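You operate a simulated robot arm through the tools that you are given. There is no shell and no other tool. Be economical: measure what you need, move in short steps, check, and stop when the job is done.

Carry out the task below with a simulated robot arm. There is one attempt and no reset: what you move stays moved.

TASK
Take the blue finger exerciser on the top of the white table and put it away on the front row of the wooden tray. Take the green peg and leave it on the free end of the aids bench. Put three of the weight bars from the top of the weights bench on the top of the white table. Switch the brake lever of the wheel stand off. Put the blue weight plate from the top of the aids bench on the putty board and the green weight plate on the splinting bench. Any order will do. The brake lever of the wheel stand goes to its stop.

The check looks at the end state, three seconds after you hand in, the way a careful person would. Anything else that was tipped, shoved, dropped, spilled or broken makes it a failure.

THE ROBOT
A 6-joint arm with a four-finger gripper on a trunk, on a base that drives. Base frame: it is fixed to the floor where the robot stands at the start and does not move with it; the origin is under the middle of the robot, x ahead of it, y to its left, z up; the surface under the hand at the start is at about z = 0.76. Readings come in m, rad, newtons and seconds.
With the tool pointing down near the work surface it reaches from about 0.3 to 0.7 m from the robot's upright axis, wherever it stands. Its first joint turns from -2.897 to 2.897 rad. Places, roughly: blue finger exerciser (3x9x8 cm) [0.7, 0.2, 0.8]; brake lever of the wheel stand [-0.3, -1.9, 0.9]; free end of the aids bench (20x15 cm) [2.24, -1.48, 0.86]; front row of the wooden tray (32x13 cm) [-1.32, 5.26, 1.34]; green peg (3x3x8 cm) [0.5, 0.2, 0.8]; putty board (30x20 cm) [0.56, -0.06, 0.78]; splinting bench [3.7, -1.7, 0.9]; top of the white table [0.9, 0.1, 0.8]; weight bar [-1.25, -0.5, 0.75]; weight plate [1, -1.75, 0.75]. Payload 3.43 kg.
The tool frame sits at the grasp point between the pads (the TCP): z along the fingers, y along the line on which they close. The tips reach 0.03 m beyond it. Largest opening 0.12 m; the body of the gripper starts 0.085 m behind the TCP.
Orientation is told as [roll, pitch, yaw] about the base's x, y, z axes, in that order, counted from this pose: with the fingers straight down and closing along the base's y, the tool's x points along the base's -x, its y along +y and its z along -z.

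THE INTERFACE
- The arm moves only by the tool send_rows. Its argument "rows" is a list of rows, each a list of 7 numbers: the shift along the base's x, y, z in m, then the turn, a rotation vector about the base's x, y, z in rad, then the finger opening in m, from 0 to 0.12. In form: [[dx, dy, dz, rx, ry, rz, fingers], ...]. A call has 1 to 12 rows; each row is the pose to reach, as a shift and turn from the pose commanded when the call began. Rows are played at 5 a second. More than 0.05 m and 0.15 rad between two rows, or a gripper value outside its range, and nothing of the call is played. A pose out of reach is approached as far as the arm can. The call stops where the force on the tool passes 40 N (or 10 N more than at its start, if that is more) or the arm is blocked; 0.2 s more then pass. Each finger halts on what it meets, pressing with about 31 N; the grip force reading is that of the motor and also rises with nothing between the fingers. The clock runs only during rows and for 0.2 s after the last one: add rows that repeat a pose to give the fingers time. The reply holds the time, the measured pose of the TCP, the force on the tool along the base axes, the opening and the grip force, in the units named above and with some noise, with the torque about the TCP (base axes, N m) and any sound that the robot's microphone picked up, and new pictures: "show" is both (left out), scene, wrist or none.
- Cameras (640 x 400 px; columns grow to the right, rows downward): "scene" is now at [0.0471, 0.1433, 1.5398]; the picture's right is [0.03, -1.00, 0.00], its down [-0.86, -0.02, -0.50] and it looks along [0.50, 0.01, -0.86] (base axes); focal length 254 px, centre (320, 200). "wrist" rides on the gripper at [0.071, -0.017, -0.121] in the tool frame; the picture's right is [0.23, 0.97, 0.00], its down [-0.81, 0.19, -0.55] and it looks along [-0.54, 0.13, 0.83] (tool axes); focal length 275 px, centre (320, 200). There is no depth. A picture from a camera that has moved, and an enlarged one, comes with that camera's place and axes in the base frame and with its lens. The place of the scene camera against the robot may be out by one fixed shift of up to 0.018 m in any direction.
- slide_trunk(by): slides the trunk up (or, below 0, down) by that many m; the arm and the scene camera ride with it, the base frame stays. It gives what a move gives, with no picture.
- steer(legs): drives the robot by 1 to 6 legs, each [ahead, left, turn to the left] in m, m and rad, along the robot's own axes; the way and the turn of a leg run together, so that a leg with both is an arc; at most 1.5 m and 3.142 rad a leg. The arm and the cameras ride along, it lands a little off, and it stops where it bumps. It gives what a move gives, and a new picture of the scene camera.
- head_to(pan, tilt): turns the head with the scene camera to pan (to the left, within 2.094 rad either way) and tilt (down, from -0.506 to 1.204), counted from straight ahead of the robot. It gives what a move gives, and a new picture of the scene camera.
- close_up(camera, box): a new picture of the part [left, top, right, bottom] of that camera's present view, enlarged. It takes no simulated time.
- finish_job(): hands the job in; it is judged then, once.

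Go step by step. Nothing tells you exact positions but the pictures and the camera data: compare them with the known pose of the tool, close in by small moves and look again before you grip or let go. The budget is 217 turns and 260 pictures, counting those below and the enlarged ones. Unless the task says otherwise, let go and move clear before handing in.

The tools are called after "Request:" as a command line: name --pt "numbers of a row" for each row, then --argument value for the rest, lists and objects as JSON in quotes. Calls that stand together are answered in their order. send_rows: Moves the arm, as the interface text tells. Its arguments: {"type":"object","properties":{"rows":{"type":"array","items":{"type":"array","items":{"type":"number"}}},"show":{"type":"string","enum":["both","scene","wrist","none"]}},"required":["rows"]} The other tools are called the same way: slide_trunk (by) slides the trunk up or down; steer (legs) drives the base; head_to (pan, tilt) turns the head that bears the scene camera; close_up (camera, box) takes an enlarged picture of a part of a camera's view; finish_job () hands the job in.

At the start:

```text
time: 0.0
eef_pos: [0.5319, 0.1664, 1.031]
tool_rot: [0.001, 0.0, 0.001]
force: [0.7, 0.2, -0.5]
torque: [0.02, -0.03, -0.01]
finger_gap: 0.1199
finger_force: 0.0
trunk travel left (down, up): [-0.05, 0.39]
robot x, y, heading: [-0.0017, -0.0026, 0.003]
head pan, tilt: [0.026, 1.042]
```

scene: 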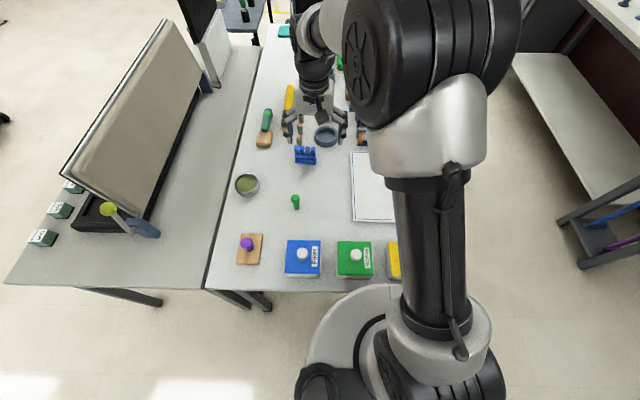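
wrist: 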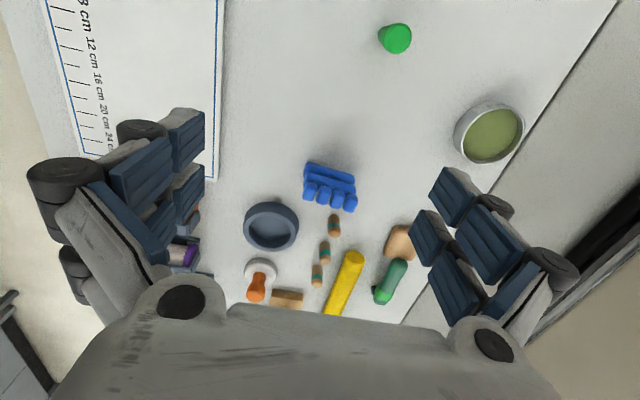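

I see the white table with the blue exerciser and the green peg, and the putty board to the right. I'll look around first before moving anything.

Request:
head_to --pan -1.2 --tilt 0.5

Request:
head_to --pan -2.09 --tilt 0.5

Request:
head_to --pan 1.5 --tilt 0.2

Request:
head_to --pan -0.4 --tilt 0.4

```text
time: 1.4
eef_pos: [0.5314, 0.1681, 1.0297]
tool_rot: [0.0, 0.0, 0.001]
force: [0.6, -0.3, -0.2]
torque: [-0.02, -0.02, 0.0]
finger_gap: 0.1199
finger_force: 0.1
trunk travel left (down, up): [-0.05, 0.39]
robot x, y, heading: [0.002, -0.0, -0.0]
head pan, tilt: [-1.201, 0.499]
camera scene: at [0.0131, 0.0567, 1.5837], right [-0.93, -0.36, 0.0], down [-0.17, 0.45, -0.88], along [0.32, -0.82, -0.48], focal length 254 px, centre (320, 200)
```

scene: 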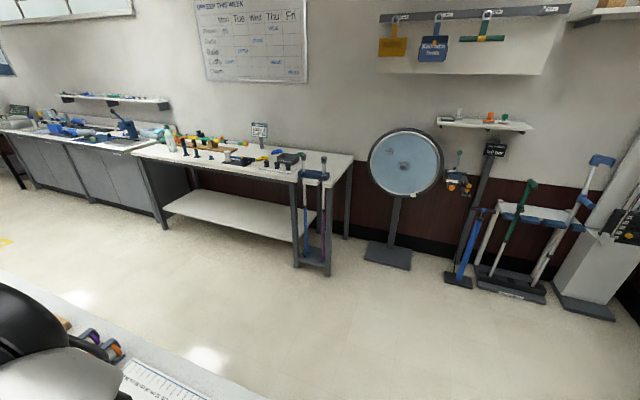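

```text
time: 2.6
eef_pos: [0.5317, 0.1675, 1.0314]
tool_rot: [0.0, 0.001, 0.0]
force: [-0.5, 0.1, 0.0]
torque: [0.03, -0.01, -0.01]
finger_gap: 0.1197
finger_force: 0.2
trunk travel left (down, up): [-0.05, 0.39]
robot x, y, heading: [-0.0002, -0.0008, 0.006]
head pan, tilt: [-2.089, 0.499]
camera scene: at [-0.0649, 0.0624, 1.5837], right [-0.87, 0.49, 0.0], down [0.24, 0.42, -0.88], along [-0.43, -0.76, -0.48], focal length 254 px, centre (320, 200)
```

scene: 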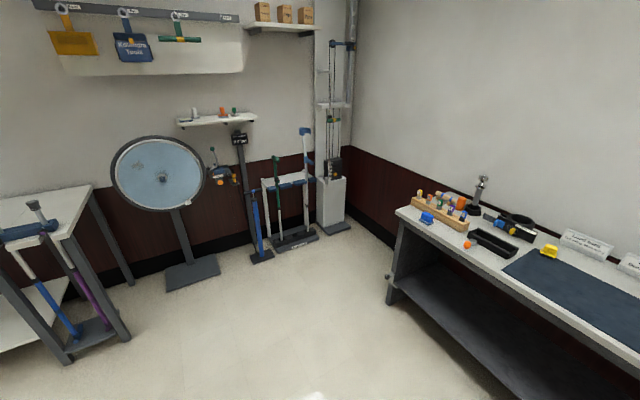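

```text
time: 5.6
eef_pos: [0.5319, 0.1668, 1.0298]
tool_rot: [-0.001, 0.0, -0.001]
force: [0.0, 0.4, 0.5]
torque: [-0.04, 0.01, -0.01]
finger_gap: 0.1198
finger_force: 0.1
trunk travel left (down, up): [-0.05, 0.39]
robot x, y, heading: [-0.0033, -0.0014, -0.003]
head pan, tilt: [1.499, 0.201]
camera scene: at [-0.0132, 0.2344, 1.6114], right [1.0, -0.07, 0.0], down [-0.01, -0.2, -0.98], along [0.07, 0.98, -0.2], focal length 254 px, centre (320, 200)
```

scene: 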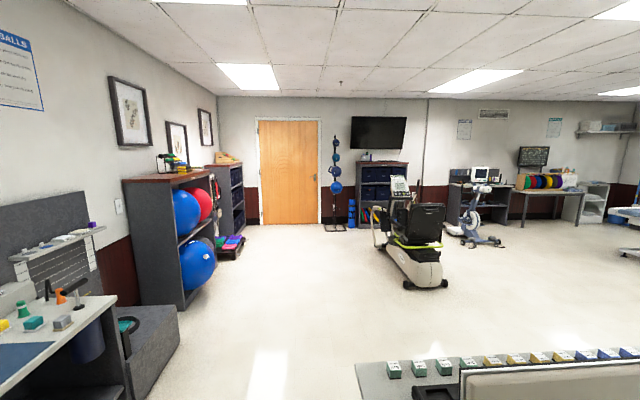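

```text
time: 7.5
eef_pos: [0.5335, 0.1667, 1.0309]
tool_rot: [0.0, -0.001, 0.002]
force: [0.3, -0.7, 0.3]
torque: [-0.02, -0.04, -0.01]
finger_gap: 0.1201
finger_force: 0.0
trunk travel left (down, up): [-0.05, 0.39]
robot x, y, heading: [0.0001, 0.0009, 0.001]
head pan, tilt: [-0.4, 0.4]
camera scene: at [0.0655, 0.1055, 1.5929], right [-0.39, -0.92, 0.0], down [-0.36, 0.15, -0.92], along [0.85, -0.36, -0.39], focal length 254 px, centre (320, 200)
```

scene: 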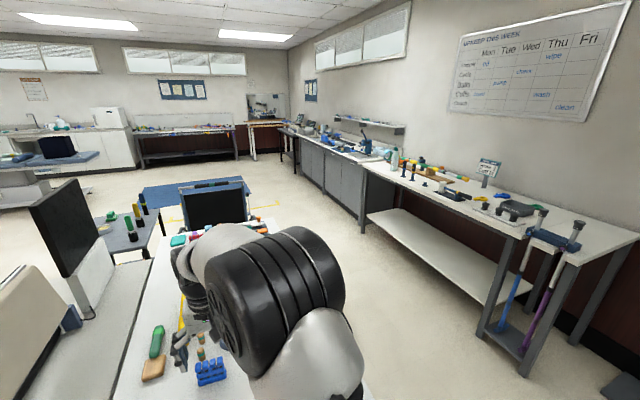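

The peg seems to be at about (0.465, 0.23). I'll look at it close up and get close-ups of the aids bench too.

Request:
close_up --camera "wrist" --box '[300, 0, 540, 150]'

Request:
close_up --camera "scene" --box '[320, 120, 640, 320]'

Request:
head_to --pan 0.0 --tilt 1.0

Request:
close_up --camera "scene" --box '[200, 120, 440, 270]'

```text
2.67 times, centred on (420, 75) of wrist
camera zoom: at [0.4593, 0.1498, 1.1509], right [-0.23, 0.97, 0.0], down [0.81, 0.19, 0.55], along [0.54, 0.13, -0.83], focal length 734 px, centre (53, 533)
```

zoom: 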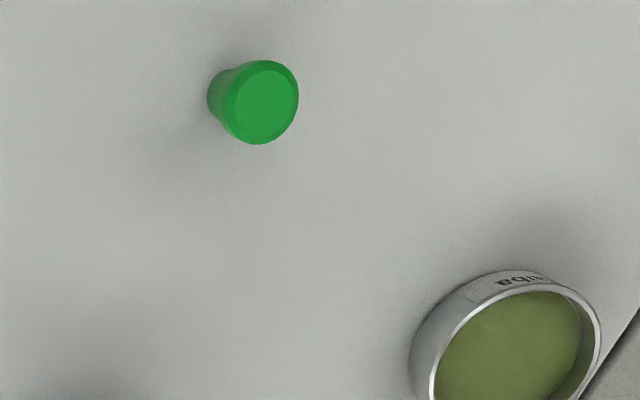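

```text
2.00 times, centred on (480, 220) of scene
camera zoom: at [0.0655, 0.1055, 1.5929], right [-0.39, -0.92, 0.0], down [-0.36, 0.15, -0.92], along [0.85, -0.36, -0.39], focal length 507 px, centre (0, 160)
```

zoom: 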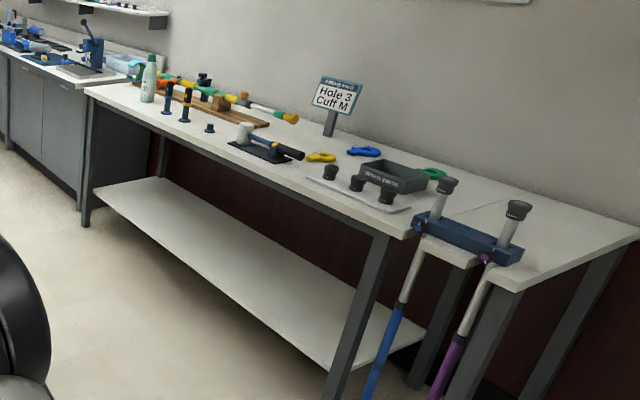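

```text
time: 8.5
eef_pos: [0.5323, 0.1672, 1.0296]
tool_rot: [0.001, 0.0, 0.001]
force: [0.0, 0.1, 0.1]
torque: [-0.01, -0.01, -0.02]
finger_gap: 0.1198
finger_force: 0.1
trunk travel left (down, up): [-0.05, 0.39]
robot x, y, heading: [0.0018, -0.002, -0.004]
head pan, tilt: [0.0, 1.0]
camera scene: at [0.0498, 0.1414, 1.5427], right [0.0, -1.0, 0.0], down [-0.84, 0.0, -0.54], along [0.54, 0.0, -0.84], focal length 254 px, centre (320, 200)
```

scene: 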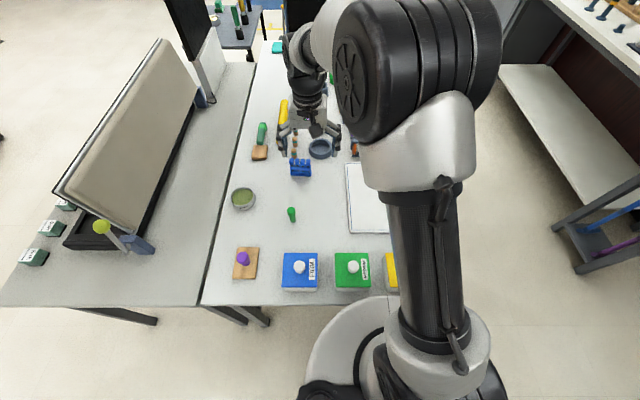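

```text
2.67 times, centred on (320, 195) of scene
camera zoom: at [0.0498, 0.1414, 1.5427], right [0.0, -1.0, 0.0], down [-0.84, 0.0, -0.54], along [0.54, 0.0, -0.84], focal length 676 px, centre (320, 213)
```

zoom: 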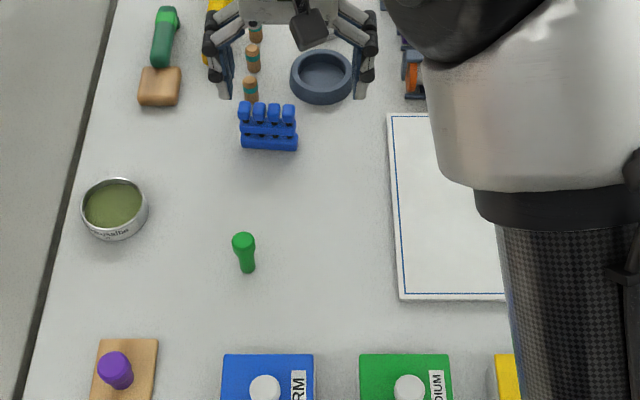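

Peg sits at about (0.459, 0.230) standing upright. I'll go above it and look.

Request:
send_rows --pt "-0.036 0.031 -0.03 0 0 0 0.1" --pt "-0.073 0.063 -0.06 0 0 0 0.08" --pt "-0.073 0.063 -0.1 0 0 0 0.08"

```text
refused: row 1 steps farther than a row can; nothing moved
```

Request:
send_rows --pt "-0.024 0.02 -0.02 0 0 0 0.1" --pt "-0.049 0.042 -0.04 0 0 0 0.08" --pt "-0.073 0.063 -0.06 0 0 0 0.08" --pt "-0.073 0.063 -0.1 0 0 0 0.08"

```text
time: 9.5
eef_pos: [0.4572, 0.2288, 0.9314]
tool_rot: [0.0, 0.0, -0.002]
force: [0.3, 0.1, 0.9]
torque: [-0.01, 0.0, 0.04]
finger_gap: 0.0796
finger_force: 0.1
trunk travel left (down, up): [-0.05, 0.39]
robot x, y, heading: [0.0018, 0.002, -0.001]
head pan, tilt: [0.0, 1.0]
camera scene: at [0.0502, 0.1417, 1.5425], right [0.0, -1.0, 0.0], down [-0.84, 0.0, -0.54], along [0.54, 0.0, -0.84], focal length 254 px, centre (320, 200)
camera wrist: at [0.385, 0.2112, 1.0512], right [-0.23, 0.97, 0.0], down [0.81, 0.19, 0.55], along [0.54, 0.13, -0.83], focal length 275 px, centre (320, 200)
```

scene: 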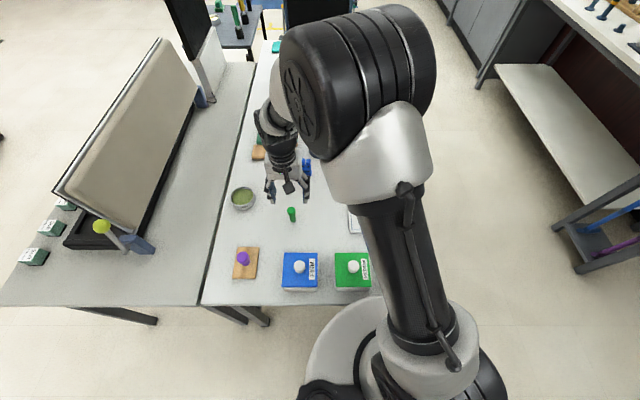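
wrist: 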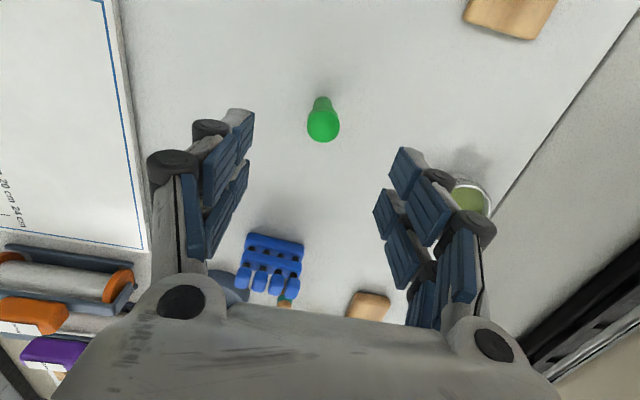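

Peg lines up; a small shift of -6 mm in x, then descend and close.

Request:
send_rows --pt "-0.006 0 -0.04 0 0 0 0.08" --pt "-0.006 0 -0.08 0 0 0 0.08" --pt "-0.006 0 -0.12 0 0 0 0.08" --pt "-0.006 0 -0.13 0 0 0 0.08" --pt "-0.006 0 -0.13 0 0 0 0.02" --pt "-0.006 0 -0.13 0 0 0 0.01" --pt "-0.006 0 -0.13 0 0 0 0.01" --pt "-0.006 0 -0.13 0 0 0 0.01"

```text
time: 11.3
eef_pos: [0.4508, 0.23, 0.7992]
tool_rot: [0.0, 0.0, 0.001]
force: [0.0, -0.6, -0.4]
torque: [-0.03, 0.0, 0.01]
finger_gap: 0.0241
finger_force: 17.0
trunk travel left (down, up): [-0.05, 0.39]
robot x, y, heading: [-0.001, 0.0012, -0.003]
head pan, tilt: [0.0, 1.0]
camera scene: at [0.0498, 0.1415, 1.5426], right [0.0, -1.0, 0.0], down [-0.84, 0.0, -0.54], along [0.54, 0.0, -0.84], focal length 254 px, centre (320, 200)
camera wrist: at [0.3781, 0.2129, 0.9199], right [-0.23, 0.97, 0.0], down [0.81, 0.19, 0.55], along [0.54, 0.13, -0.83], focal length 275 px, centre (320, 200)
```

scene: 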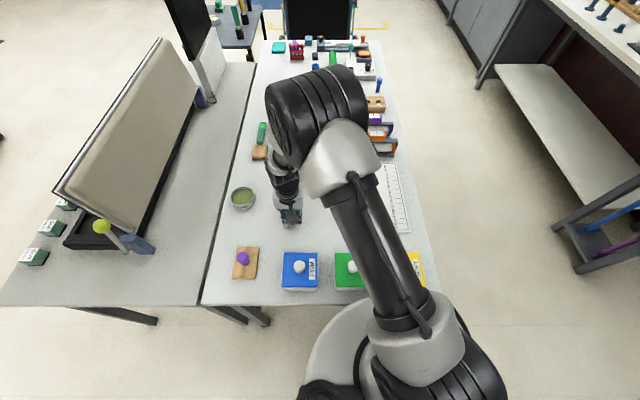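
wrist: 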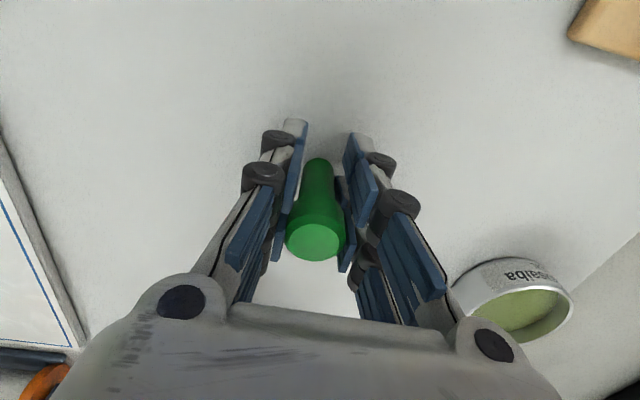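

The peg is between the pads. I'll firm the grip, lift, and tuck it before driving.

Request:
send_rows --pt "0 0 0 0 0 0 0.0" --pt "0 0 0 0 0 0 0.0" --pt "0 0 0.04 0 0 0 0.0" --pt "0 0 0.08 0 0 0 0.0" --pt "0 0 0.13 0 0 0 0.0" --pt "0 0 0.18 0 0 0 0.0" --pt "0 -0.04 0.21 0 0 0 0.0" --pt "0 -0.08 0.24 0 0 0 0.0" --pt "0 -0.12 0.27 0 0 0 0.0" --pt "0 -0.16 0.3 0 0 0 0.0" --show "wrist"

Request:
steer --legs '[[-0.35, 0, 0], [0, -0.85, 0], [1.3, 0, 0], [1.25, 0, 0]]'

```text
time: 13.5
eef_pos: [0.4521, 0.0687, 1.1016]
tool_rot: [0.002, 0.0, -0.001]
force: [0.3, -0.5, -0.5]
torque: [0.02, 0.01, 0.01]
finger_gap: 0.0234
finger_force: 31.1
trunk travel left (down, up): [-0.05, 0.39]
robot x, y, heading: [-0.0013, -0.0002, 0.003]
head pan, tilt: [0.0, 1.0]
camera wrist: at [0.3789, 0.0516, 1.221], right [-0.23, 0.97, 0.0], down [0.81, 0.19, 0.55], along [0.54, 0.13, -0.83], focal length 275 px, centre (320, 200)
```

wrist: 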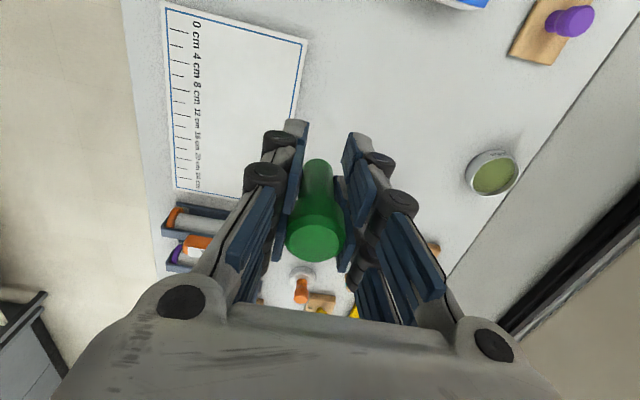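

```text
time: 32.0
eef_pos: [2.6409, -0.9884, 1.1004]
tool_rot: [0.0, -0.001, -0.066]
force: [0.2, -0.1, 0.0]
torque: [0.02, 0.02, 0.02]
finger_gap: 0.0232
finger_force: 31.0
trunk travel left (down, up): [-0.05, 0.39]
robot x, y, heading: [2.1865, -1.0273, -0.071]
head pan, tilt: [0.0, 1.0]
camera scene: at [2.245, -0.8883, 1.5426], right [-0.07, -1.0, 0.0], down [-0.84, 0.06, -0.54], along [0.54, -0.04, -0.84], focal length 254 px, centre (320, 200)
```

scene: 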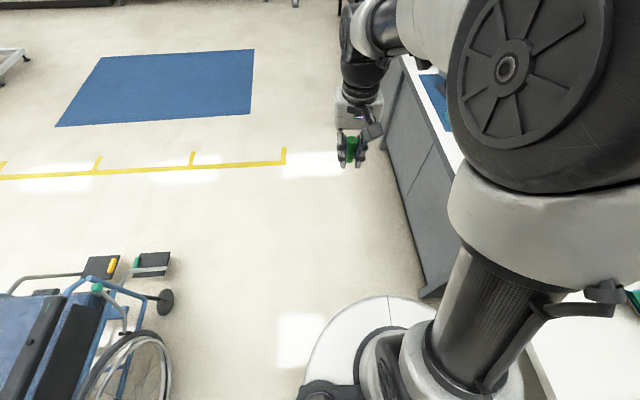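

Landed at (2.19, -1.03). I'll look right at the bench before turning.

Request:
head_to --pan -1.4 --tilt 0.9

Request:
head_to --pan -1.9 --tilt 0.7

```text
time: 33.5
eef_pos: [2.6414, -0.989, 1.1011]
tool_rot: [0.0, 0.0, -0.069]
force: [0.6, 0.4, 0.0]
torque: [0.03, -0.01, -0.02]
finger_gap: 0.0233
finger_force: 31.1
trunk travel left (down, up): [-0.05, 0.39]
robot x, y, heading: [2.1891, -1.0274, -0.063]
head pan, tilt: [-1.4, 0.901]
camera scene: at [2.1831, -0.9586, 1.5498], right [-0.99, -0.1, 0.0], down [-0.08, 0.78, -0.62], along [0.06, -0.62, -0.78], focal length 254 px, centre (320, 200)
```

scene: 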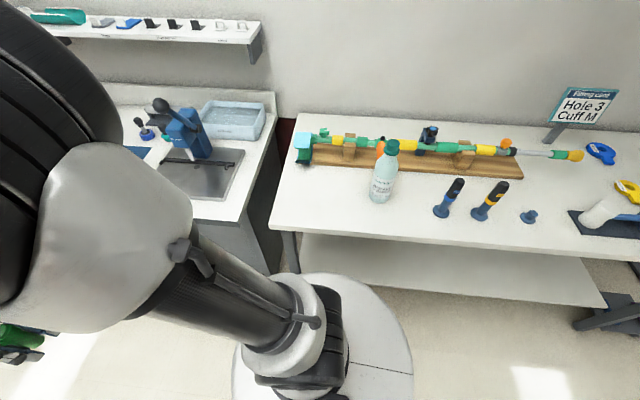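

```text
time: 34.4
eef_pos: [2.6413, -0.9878, 1.1003]
tool_rot: [0.0, -0.001, -0.068]
force: [0.2, 1.4, 0.0]
torque: [-0.03, -0.02, -0.02]
finger_gap: 0.0235
finger_force: 30.9
trunk travel left (down, up): [-0.05, 0.39]
robot x, y, heading: [2.1891, -1.0288, -0.07]
head pan, tilt: [-1.901, 0.7]
camera scene: at [2.1424, -0.9619, 1.566], right [-0.92, 0.39, 0.0], down [0.25, 0.59, -0.76], along [-0.3, -0.7, -0.64], focal length 254 px, centre (320, 200)
```

scene: 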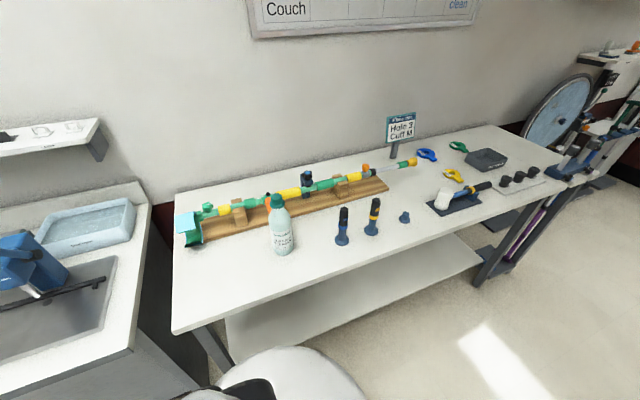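

Free front-left corner of the aids bench is clear, centre about (2.25, -1.48). I'll raise the arm slightly and turn the robot to face it.

Request:
send_rows --pt "0 0 0.04 0 0 0 0.0" --pt "0 0 0.08 0 0 0 0.0" --show "none"

Request:
steer --legs '[[0, 0, -1.504]]'

Request:
head_to --pan 0.0 --tilt 1.0

Request:
close_up --camera "wrist" --box '[0, 0, 640, 400]'

```text
time: 35.0
eef_pos: [2.6417, -0.9864, 1.1802]
tool_rot: [0.001, 0.001, -0.068]
force: [0.0, -0.7, -0.1]
torque: [0.01, -0.03, -0.03]
finger_gap: 0.0232
finger_force: 31.2
trunk travel left (down, up): [-0.05, 0.39]
robot x, y, heading: [2.1839, -1.0276, -0.068]
head pan, tilt: [-1.901, 0.7]
```

```text
time: 39.0
eef_pos: [2.2661, -1.4768, 1.1792]
tool_rot: [0.0, 0.0, -1.549]
force: [0.2, -0.3, 0.0]
torque: [0.03, 0.01, -0.02]
finger_gap: 0.0233
finger_force: 31.0
trunk travel left (down, up): [-0.05, 0.39]
robot x, y, heading: [2.186, -1.0244, -1.552]
head pan, tilt: [-1.901, 0.7]
camera scene: at [2.2442, -0.9759, 1.566], right [0.3, 0.95, 0.0], down [0.61, -0.2, -0.76], along [-0.73, 0.23, -0.64], focal length 254 px, centre (320, 200)
```

scene: 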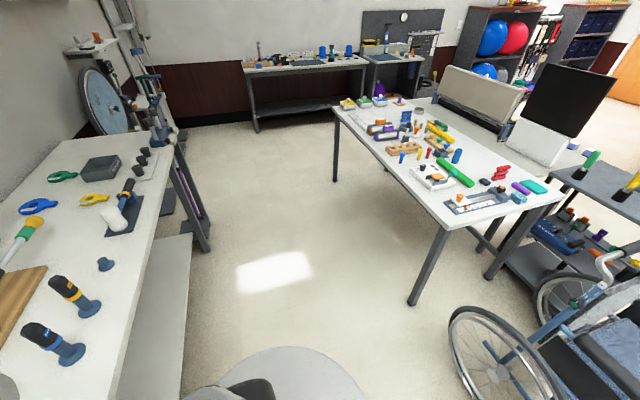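

```text
time: 40.9
eef_pos: [2.2663, -1.4784, 1.1797]
tool_rot: [0.0, -0.002, -1.55]
force: [-0.9, 0.4, -0.2]
torque: [-0.02, -0.01, 0.02]
finger_gap: 0.023
finger_force: 30.9
trunk travel left (down, up): [-0.05, 0.39]
robot x, y, heading: [2.1841, -1.0259, -1.55]
head pan, tilt: [0.0, 1.0]
camera scene: at [2.3266, -1.0713, 1.5426], right [-1.0, -0.02, 0.0], down [-0.02, 0.84, -0.54], along [0.01, -0.54, -0.84], focal length 254 px, centre (320, 200)
```

scene: 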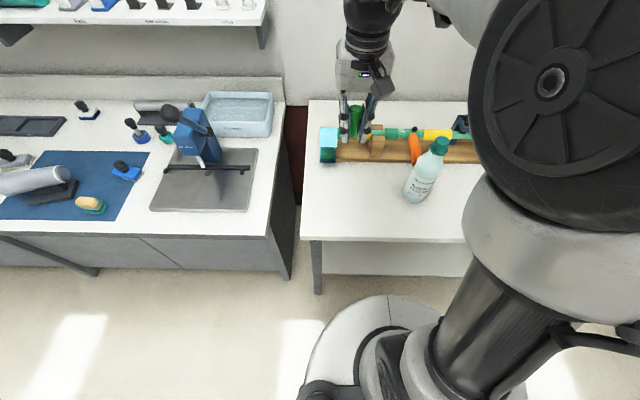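

```text
1.00 times, centred on (320, 200) of wrist (not enlarged: the box is as wide or as high as the picture)
camera zoom: at [2.246, -1.4069, 1.3], right [0.97, 0.25, 0.0], down [0.21, -0.81, 0.55], along [0.14, -0.54, -0.83], focal length 275 px, centre (320, 200)
```

zoom: 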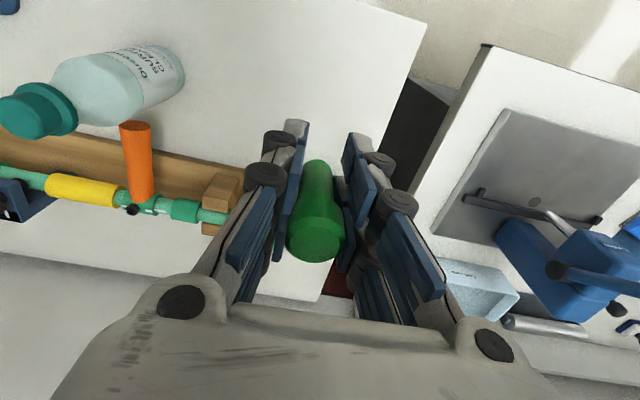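

Bench surface is at about z = 0.86 and the spot below is free. Lowering the peg.

Request:
send_rows --pt "0 0 -0.05 0 0 0 0" --pt "0 0 -0.1 0 0 0 0" --pt "0 0 -0.15 0 0 0 0" --pt "0 0 -0.2 0 0 0 0" --pt "0 0 -0.24 0 0 0 0" --pt "0 0 -0.262 0 0 0 0"

Request:
close_up --camera "scene" --box '[270, 100, 430, 200]'

```text
time: 42.3
eef_pos: [2.2654, -1.4773, 0.9187]
tool_rot: [-0.001, 0.001, -1.55]
force: [0.6, 0.0, 0.1]
torque: [0.0, -0.05, 0.02]
finger_gap: 0.0235
finger_force: 31.2
trunk travel left (down, up): [-0.05, 0.39]
robot x, y, heading: [2.1827, -1.0231, -1.556]
head pan, tilt: [0.0, 1.0]
camera scene: at [2.3267, -1.0716, 1.5426], right [-1.0, -0.02, 0.0], down [-0.02, 0.84, -0.54], along [0.01, -0.54, -0.84], focal length 254 px, centre (320, 200)
camera wrist: at [2.2458, -1.406, 1.0391], right [0.97, 0.25, 0.0], down [0.21, -0.81, 0.55], along [0.14, -0.54, -0.83], focal length 275 px, centre (320, 200)
```

scene: 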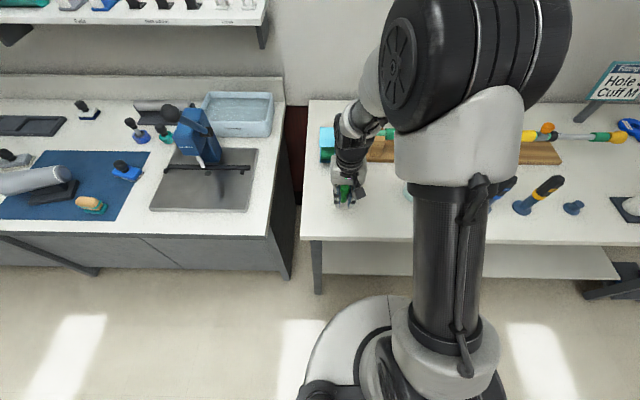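
wrist: 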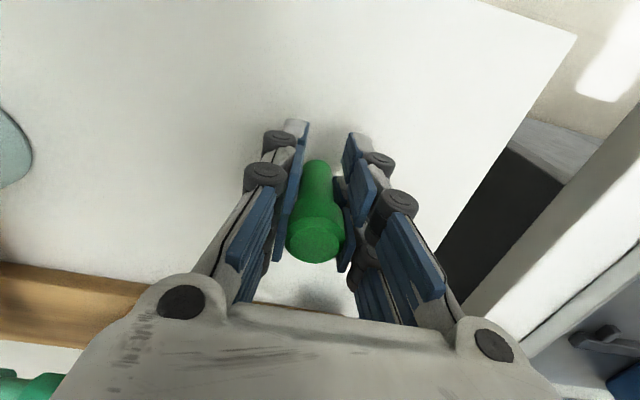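

```text
4.00 times, centred on (350, 150) of scene
camera zoom: at [2.3267, -1.0716, 1.5426], right [-1.0, -0.02, 0.0], down [-0.02, 0.84, -0.54], along [0.01, -0.54, -0.84], focal length 1014 px, centre (200, 400)
```

zoom: 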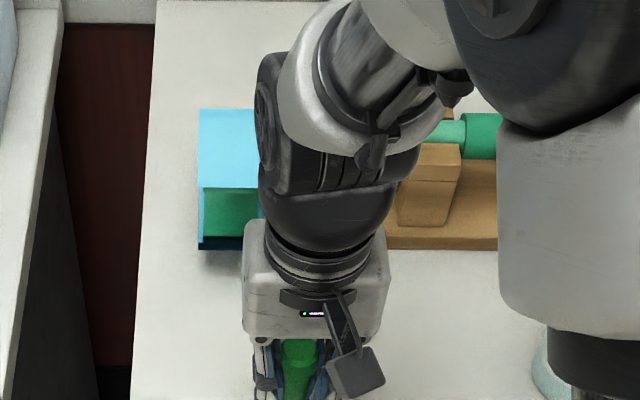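

Close to the surface. Lowering in small steps until it touches.

Request:
send_rows --pt "0 0 -0.005 0 0 0 0" --pt "0 0 -0.009 0 0 0 0" --pt "0 0 -0.012 0 0 0 0" --pt "0 0 -0.014 0 0 0 0" --show "none"

```text
time: 43.3
eef_pos: [2.2659, -1.4781, 0.9032]
tool_rot: [-0.001, 0.001, -1.549]
force: [0.6, -0.5, 0.1]
torque: [0.02, 0.01, -0.04]
finger_gap: 0.0232
finger_force: 30.8
trunk travel left (down, up): [-0.05, 0.39]
robot x, y, heading: [2.186, -1.028, -1.549]
head pan, tilt: [0.0, 1.0]
```

Request:
send_rows --pt "0 0 -0.002 0 0 0 0" --pt "0 0 -0.004 0 0 0 0" --pt "0 0 -0.006 0 0 0 0" --show "wrist"

```text
time: 44.1
eef_pos: [2.2661, -1.4774, 0.8996]
tool_rot: [0.0, -0.004, -1.549]
force: [-0.4, 1.1, 10.9]
torque: [-0.01, -0.05, 0.05]
finger_gap: 0.0233
finger_force: 30.6
trunk travel left (down, up): [-0.05, 0.39]
robot x, y, heading: [2.1841, -1.026, -1.549]
head pan, tilt: [0.0, 1.0]
camera wrist: at [2.246, -1.4065, 1.019], right [0.97, 0.25, 0.0], down [0.21, -0.81, 0.56], along [0.14, -0.54, -0.83], focal length 275 px, centre (320, 200)
```

wrist: 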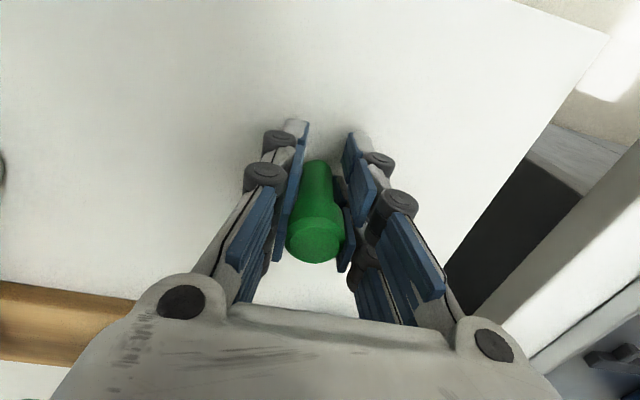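

Contact felt (11 N). Opening slowly and rising straight up.

Request:
send_rows --pt "0 0 0.002 0 0 0 0.03" --pt "0 0 0.002 0 0 0 0.05" --pt "0 0 0.002 0 0 0 0.06" --pt "0 0 0.002 0 0 0 0.07" --pt "0 0 0.03 0 0 0 0.07" --pt "0 0 0.07 0 0 0 0.07" --pt "0 0 0.12 0 0 0 0.07" --pt "0 0 0.17 0 0 0 0.07" --pt "0 0 0.22 0 0 0 0.07" --pt "0 0 0.27 0 0 0 0.07" --show "wrist"

```text
time: 46.3
eef_pos: [2.2653, -1.4801, 1.1681]
tool_rot: [-0.001, -0.001, -1.549]
force: [0.6, -0.6, -0.1]
torque: [-0.01, 0.03, -0.01]
finger_gap: 0.0699
finger_force: 0.0
trunk travel left (down, up): [-0.05, 0.39]
robot x, y, heading: [2.1839, -1.0242, -1.551]
head pan, tilt: [0.0, 1.0]
camera wrist: at [2.2454, -1.4088, 1.2887], right [0.97, 0.25, 0.0], down [0.21, -0.81, 0.55], along [0.14, -0.53, -0.83], focal length 275 px, centre (320, 200)
```

wrist: 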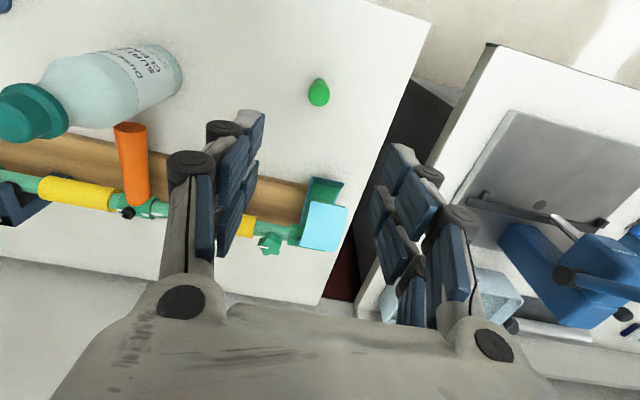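

Peg stands freely on the free end. Now back off and slide along the bench toward the weight plates at x≈1.

Request:
steer --legs '[[-0.15, 0, 0], [0, -1.15, 0]]'

Request:
close_up --camera "wrist" --box '[0, 0, 640, 400]'

```text
time: 53.2
eef_pos: [1.1033, -1.3553, 1.1673]
tool_rot: [0.001, -0.001, -1.553]
force: [0.9, -0.9, -0.5]
torque: [-0.01, -0.01, 0.01]
finger_gap: 0.0698
finger_force: 0.0
trunk travel left (down, up): [-0.05, 0.39]
robot x, y, heading: [1.0247, -0.8985, -1.557]
head pan, tilt: [0.0, 1.0]
camera scene: at [1.1668, -0.9466, 1.5426], right [-1.0, -0.02, 0.0], down [-0.01, 0.84, -0.54], along [0.01, -0.54, -0.84], focal length 254 px, centre (320, 200)
```

scene: 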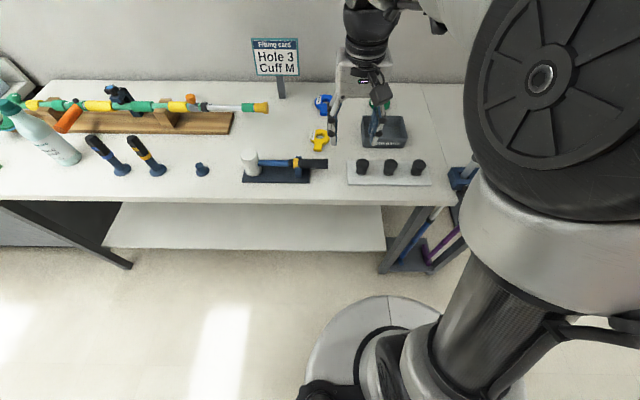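

```text
1.00 times, centred on (320, 200) of wrist (not enlarged: the box is as wide or as high as the picture)
camera zoom: at [1.0846, -1.2844, 1.2878], right [0.97, 0.25, 0.0], down [0.21, -0.81, 0.55], along [0.14, -0.54, -0.83], focal length 275 px, centre (320, 200)
```

zoom: 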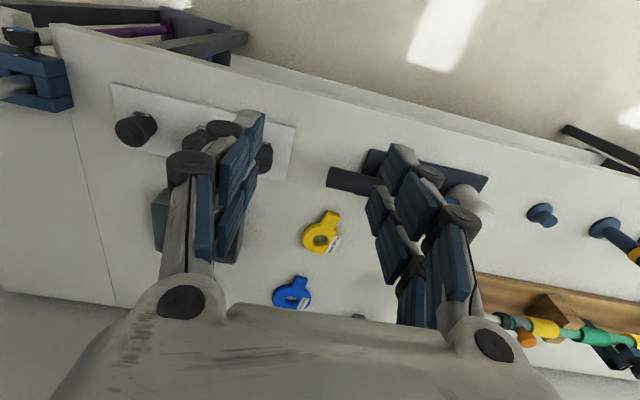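

The weight plates are flat rings with a tab: yellow, blue, and the green one behind the dark box. Taking a closer look.

Request:
close_up --camera "scene" --box '[260, 70, 480, 207]'

Request:
close_up --camera "wrist" --box '[180, 170, 420, 320]'

```text
2.91 times, centred on (370, 138) of scene
camera zoom: at [1.1668, -0.9466, 1.5426], right [-1.0, -0.02, 0.0], down [-0.01, 0.84, -0.54], along [0.01, -0.54, -0.84], focal length 738 px, centre (174, 379)
```

zoom: 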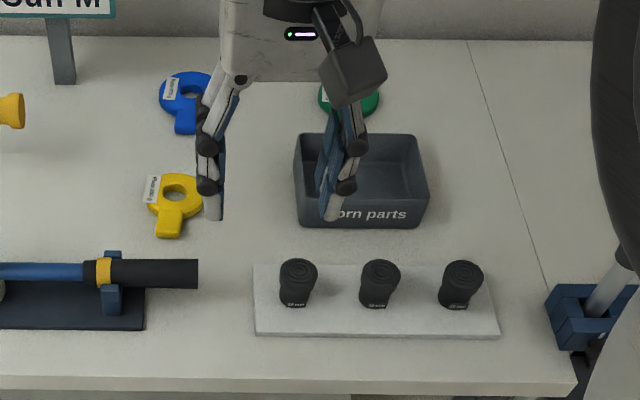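

```text
2.67 times, centred on (300, 245) of wrist
camera zoom: at [1.0846, -1.2844, 1.2878], right [0.97, 0.25, 0.0], down [0.21, -0.81, 0.55], along [0.14, -0.54, -0.83], focal length 734 px, centre (373, 80)
```

zoom: 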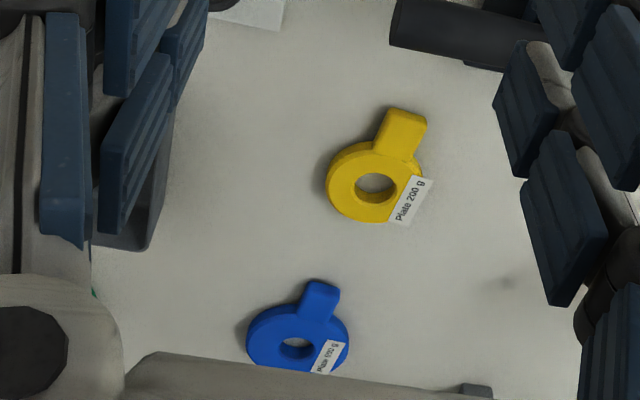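

Blue plate's tab is around (1.163, -1.785), pointing toward the robot. I'll drive a bit closer, raise the trunk, and reach over.

Request:
steer --legs '[[0.0, 0.07, 0], [0.16, 0, 0]]'

Request:
slide_trunk --by 0.1

Request:
head_to --pan 0.0 --tilt 0.8

```text
time: 55.2
eef_pos: [1.175, -1.5159, 1.1668]
tool_rot: [0.001, 0.001, -1.555]
force: [-1.2, -1.1, -1.0]
torque: [-0.02, 0.02, 0.04]
finger_gap: 0.07
finger_force: 0.1
trunk travel left (down, up): [-0.05, 0.39]
robot x, y, heading: [1.0988, -1.0558, -1.556]
head pan, tilt: [0.0, 1.0]
camera scene: at [1.2387, -1.1076, 1.5426], right [-1.0, -0.02, 0.0], down [-0.01, 0.84, -0.54], along [0.01, -0.54, -0.84], focal length 254 px, centre (320, 200)
```

scene: 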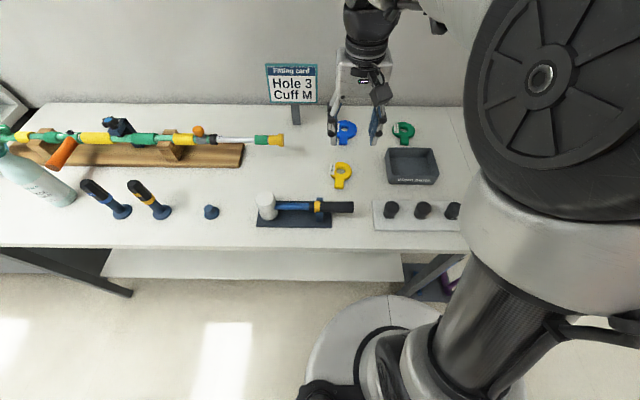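

```text
time: 56.5
eef_pos: [1.1754, -1.5149, 1.2685]
tool_rot: [0.001, 0.0, -1.553]
force: [-1.1, -0.4, 0.1]
torque: [-0.01, 0.02, -0.02]
finger_gap: 0.0698
finger_force: 0.1
trunk travel left (down, up): [-0.15, 0.29]
robot x, y, heading: [1.0979, -1.0598, -1.553]
head pan, tilt: [0.0, 1.0]
```

```text
time: 57.3
eef_pos: [1.1753, -1.5149, 1.2681]
tool_rot: [0.0, -0.001, -1.556]
force: [0.7, -1.3, 0.1]
torque: [0.0, -0.02, -0.02]
finger_gap: 0.0699
finger_force: 0.1
trunk travel left (down, up): [-0.15, 0.29]
robot x, y, heading: [1.095, -1.061, -1.557]
head pan, tilt: [0.0, 0.799]
camera scene: at [1.2388, -1.1176, 1.6577], right [-1.0, -0.02, 0.0], down [-0.01, 0.72, -0.7], along [0.01, -0.7, -0.72], focal length 254 px, centre (320, 200)
```

scene: 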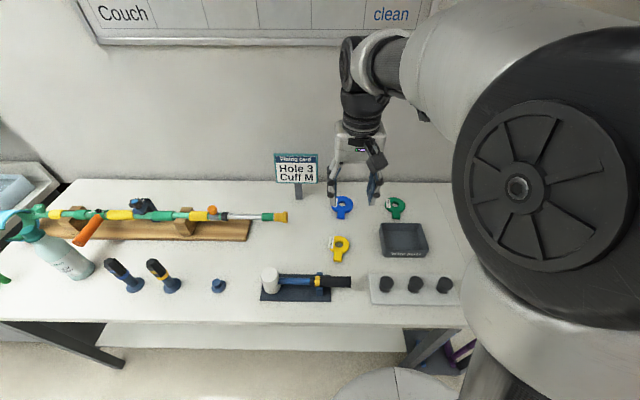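

Request:
close_up --camera "scene" --box '[310, 180, 440, 261]'

Request:
send_rows --pt "0 -0.04 -0.02 0 0 0 0.07" --pt "-0.005 -0.08 -0.05 0 0 0 0.07" --pt "-0.01 -0.12 -0.08 0 0 0 0.07" --pt "-0.012 -0.16 -0.11 0 0 0 0.07" --pt "-0.012 -0.2 -0.14 0 0 0 0.07"

```text
4.92 times, centred on (375, 220) of scene
camera zoom: at [1.2388, -1.1176, 1.6577], right [-1.0, -0.02, 0.0], down [-0.01, 0.72, -0.7], along [0.01, -0.7, -0.72], focal length 1249 px, centre (49, 99)
```

zoom: 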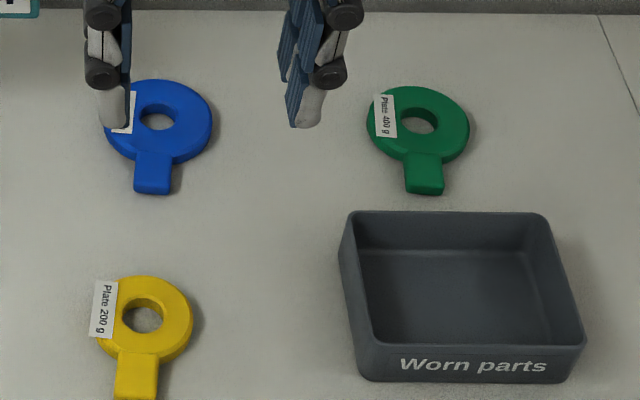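

```text
refused: row 2 steps farther than a row can; nothing moved
```

Request:
send_rows --pt "0 -0.035 -0.03 0 0 0 0.07" --pt "-0.005 -0.07 -0.06 0 0 0 0.07" --pt "-0.01 -0.105 -0.09 0 0 0 0.07" --pt "-0.012 -0.14 -0.12 0 0 0 0.07" --pt "-0.012 -0.175 -0.15 0 0 0 0.07" --pt "-0.012 -0.21 -0.18 0 0 0 0.07" --pt "-0.012 -0.245 -0.21 0 0 0 0.07" --pt "-0.012 -0.27 -0.24 0 0 0 0.07"

```text
time: 59.1
eef_pos: [1.1624, -1.7661, 1.0279]
tool_rot: [0.001, 0.003, -1.553]
force: [-0.3, 1.2, -0.8]
torque: [-0.15, -0.02, 0.04]
finger_gap: 0.0699
finger_force: 0.2
out of reach, approached as far as the arm can: row 8
trunk travel left (down, up): [-0.15, 0.29]
robot x, y, heading: [1.0993, -1.0621, -1.559]
head pan, tilt: [0.0, 0.799]
camera scene: at [1.2385, -1.1152, 1.658], right [-1.0, -0.02, 0.0], down [-0.01, 0.72, -0.7], along [0.01, -0.7, -0.72], focal length 254 px, centre (320, 200)
camera wrist: at [1.1436, -1.6958, 1.1469], right [0.97, 0.25, 0.0], down [0.21, -0.81, 0.55], along [0.14, -0.53, -0.83], focal length 275 px, centre (320, 200)
```

scene: 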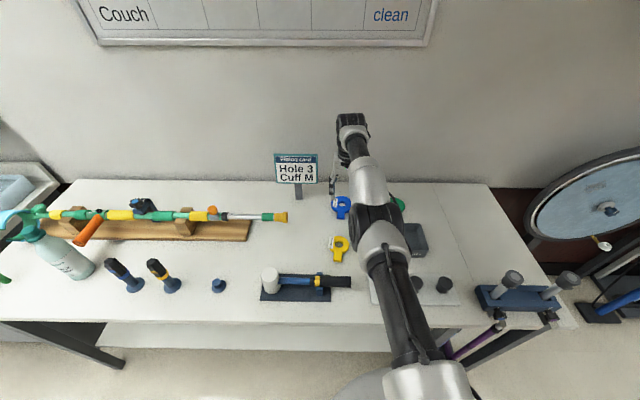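
wrist: 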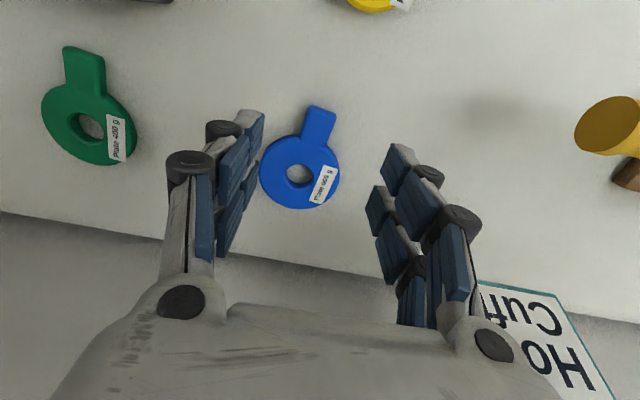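

Slightly out of vertical reach; I'll tilt the tool 0.3 rad so the fingers point forward and descend partway.

Request:
send_rows --pt "0 0.02 0 -0.12 0 0 0.07" --pt "0 0.02 0 -0.24 0 0 0.07" --pt "0 0.015 -0.02 -0.3 0 0 0.07" --pt "0 0.01 -0.06 -0.3 0 0 0.07"

```text
time: 60.1
eef_pos: [1.1675, -1.8173, 1.0062]
tool_rot: [-0.003, -0.198, -1.553]
force: [0.0, 0.0, -0.3]
torque: [-0.02, 0.03, -0.01]
finger_gap: 0.0699
finger_force: 0.0
out of reach, approached as far as the arm can: row 1, 2, 3, 4
trunk travel left (down, up): [-0.15, 0.29]
robot x, y, heading: [1.097, -1.0592, -1.555]
head pan, tilt: [0.0, 0.799]
camera scene: at [1.2388, -1.1173, 1.6578], right [-1.0, -0.02, 0.0], down [-0.01, 0.72, -0.7], along [0.01, -0.7, -0.72], focal length 254 px, centre (320, 200)
camera wrist: at [1.1487, -1.7239, 1.1109], right [0.97, 0.24, -0.05], down [0.21, -0.68, 0.7], along [0.14, -0.69, -0.71], focal length 275 px, centre (320, 200)
```

scene: 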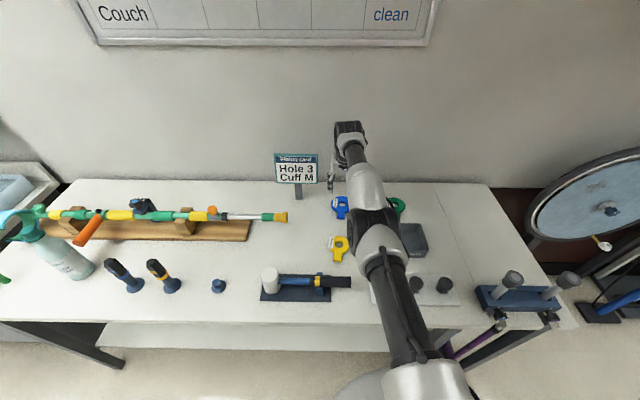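
wrist: 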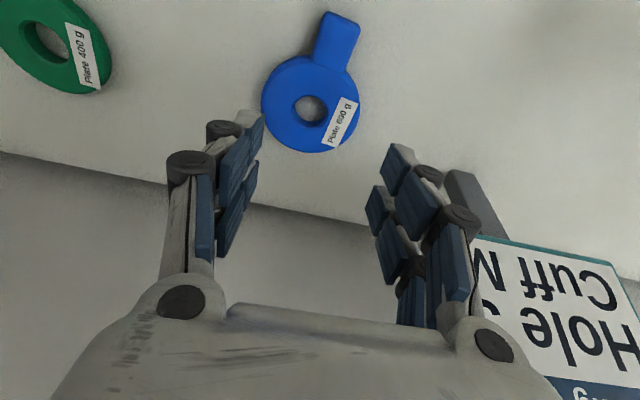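

Arm is at its limit. I'll pull back a bit and creep the base 3 cm closer.

Request:
send_rows --pt "0 0.04 0.02 0 0 0 0.07" --pt "0 0.08 0.04 0 0 0 0.07" --show "none"

Request:
steer --legs '[[0.03, 0, 0]]'

```text
time: 60.7
eef_pos: [1.173, -1.815, 1.0295]
tool_rot: [-0.004, -0.193, -1.555]
force: [0.4, -0.7, -0.3]
torque: [0.01, 0.02, -0.03]
finger_gap: 0.07
finger_force: 0.0
out of reach, approached as far as the arm can: row 1, 2
trunk travel left (down, up): [-0.15, 0.29]
robot x, y, heading: [1.0958, -1.0602, -1.555]
head pan, tilt: [0.0, 0.799]
```

```text
time: 61.5
eef_pos: [1.1742, -1.8466, 1.0286]
tool_rot: [-0.007, -0.191, -1.553]
force: [-0.2, -0.7, -0.2]
torque: [0.02, 0.03, -0.03]
finger_gap: 0.0702
finger_force: 0.2
trunk travel left (down, up): [-0.15, 0.29]
robot x, y, heading: [1.1, -1.0884, -1.556]
head pan, tilt: [0.0, 0.799]
camera scene: at [1.2394, -1.1495, 1.6576], right [-1.0, -0.02, 0.0], down [-0.01, 0.72, -0.7], along [0.01, -0.7, -0.72], focal length 254 px, centre (320, 200)
```

scene: 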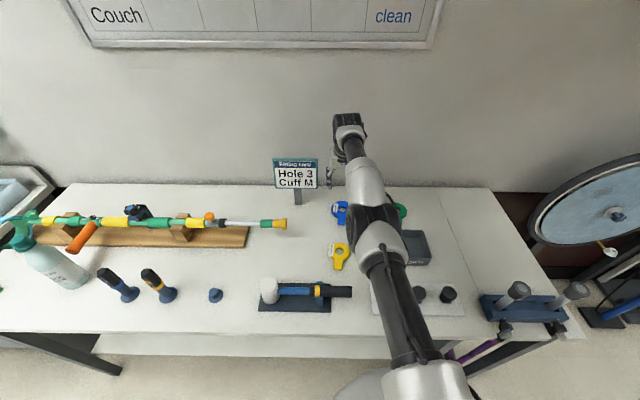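

Request:
send_rows --pt "0 0.05 0.0 0 0 0 0.07" --pt "0 0.1 0.0 0 0 0 0.07" --pt "0 0.12 0.0 0 0 0 0.07" --show "none"

```text
time: 62.3
eef_pos: [1.1742, -1.8459, 1.0301]
tool_rot: [-0.005, -0.192, -1.554]
force: [0.1, 0.3, -0.3]
torque: [0.0, -0.01, 0.03]
finger_gap: 0.0699
finger_force: 0.0
out of reach, approached as far as the arm can: row 1, 2, 3
trunk travel left (down, up): [-0.15, 0.29]
robot x, y, heading: [1.0957, -1.0945, -1.551]
head pan, tilt: [0.0, 0.799]
```

The arm seems stuck at a straight elbow. I'll try undoing the tilt while pulling up and back.

Request:
send_rows --pt "0 0.03 0.02 0.1 0 0 0.07" --pt "0 0.06 0.04 0.2 0 0 0.07" --pt "0 0.09 0.06 0.3 0 0 0.07" --show "none"

```text
time: 63.1
eef_pos: [1.1738, -1.7636, 1.0903]
tool_rot: [0.001, 0.109, -1.556]
force: [0.6, 0.6, -0.3]
torque: [-0.01, 0.02, 0.04]
finger_gap: 0.0698
finger_force: 0.0
out of reach, approached as far as the arm can: row 2, 3
trunk travel left (down, up): [-0.15, 0.29]
robot x, y, heading: [1.0989, -1.0899, -1.553]
head pan, tilt: [0.0, 0.799]
```

Request:
send_rows --pt "0 0.03 0.02 -0.04 0 0 0.07" --pt "0 0.06 0.04 -0.08 0 0 0.07" --pt "0 0.09 0.06 -0.109 0 0 0.07" --pt "0 0.12 0.06 -0.109 0 0 0.07" --show "scene"

```text
time: 64.1
eef_pos: [1.1769, -1.7662, 1.1124]
tool_rot: [0.0, 0.081, -1.555]
force: [0.0, 1.1, 0.0]
torque: [-0.04, -0.01, -0.01]
finger_gap: 0.07
finger_force: 0.0
out of reach, approached as far as the arm can: row 1, 2, 3, 4
trunk travel left (down, up): [-0.15, 0.29]
robot x, y, heading: [1.0962, -1.0886, -1.556]
head pan, tilt: [0.0, 0.799]
camera scene: at [1.2392, -1.1476, 1.6578], right [-1.0, -0.02, 0.0], down [-0.01, 0.72, -0.7], along [0.01, -0.7, -0.72], focal length 254 px, centre (320, 200)
```

scene: 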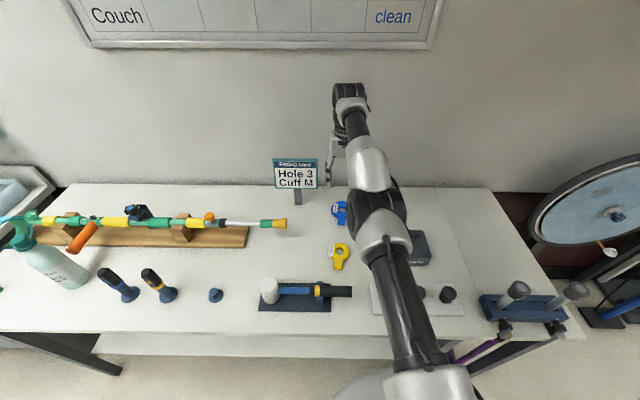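

Request:
send_rows --pt "0 0.04 -0.02 0 0 0 0.07" --pt "0 0.08 -0.04 0 0 0 0.07" --pt "0 0.12 -0.06 0 0 0 0.07" --show "none"

```text
time: 64.9
eef_pos: [1.177, -1.7662, 1.1117]
tool_rot: [0.001, 0.081, -1.556]
force: [-0.2, -0.3, 0.1]
torque: [0.01, 0.0, 0.01]
finger_gap: 0.07
finger_force: 0.1
out of reach, approached as far as the arm can: row 1, 2, 3
trunk travel left (down, up): [-0.15, 0.29]
robot x, y, heading: [1.0978, -1.0917, -1.555]
head pan, tilt: [0.0, 0.799]
```

Request:
send_rows --pt "0 -0.005 -0.02 0 0 0 0.07" --pt "0 -0.01 -0.04 0 0 0 0.07" --pt "0 0.0 -0.06 0 0 0 0.07" --pt "0 0.03 -0.07 0 0 0 0.07" --pt "0 0.06 -0.07 0 0 0 0.07" --show "none"

```text
time: 66.1
eef_pos: [1.1801, -1.7747, 1.047]
tool_rot: [-0.003, 0.085, -1.555]
force: [0.6, 0.7, 0.0]
torque: [-0.03, -0.01, 0.01]
finger_gap: 0.0698
finger_force: 0.0
out of reach, approached as far as the arm can: row 3, 4, 5
trunk travel left (down, up): [-0.15, 0.29]
robot x, y, heading: [1.1008, -1.09, -1.549]
head pan, tilt: [0.0, 0.799]
```

Request:
send_rows --pt "0 0.003 -0.005 0 0 0 0.07" --pt "0 0.006 -0.01 0 0 0 0.07" --pt "0 0.01 -0.015 0 0 0 0.07" --pt "0 0.015 -0.02 0 0 0 0.07" --pt "0 0.02 -0.025 0 0 0 0.07" --pt "0 0.03 -0.025 0 0 0 0.07" --show "none"

```text
time: 67.5
eef_pos: [1.1794, -1.775, 1.0236]
tool_rot: [-0.001, 0.083, -1.556]
force: [0.3, -0.1, 0.5]
torque: [0.0, 0.01, -0.03]
finger_gap: 0.0698
finger_force: 0.0
out of reach, approached as far as the arm can: row 1, 2, 3, 4, 5, 6
trunk travel left (down, up): [-0.15, 0.29]
robot x, y, heading: [1.0954, -1.0929, -1.554]
head pan, tilt: [0.0, 0.799]
```

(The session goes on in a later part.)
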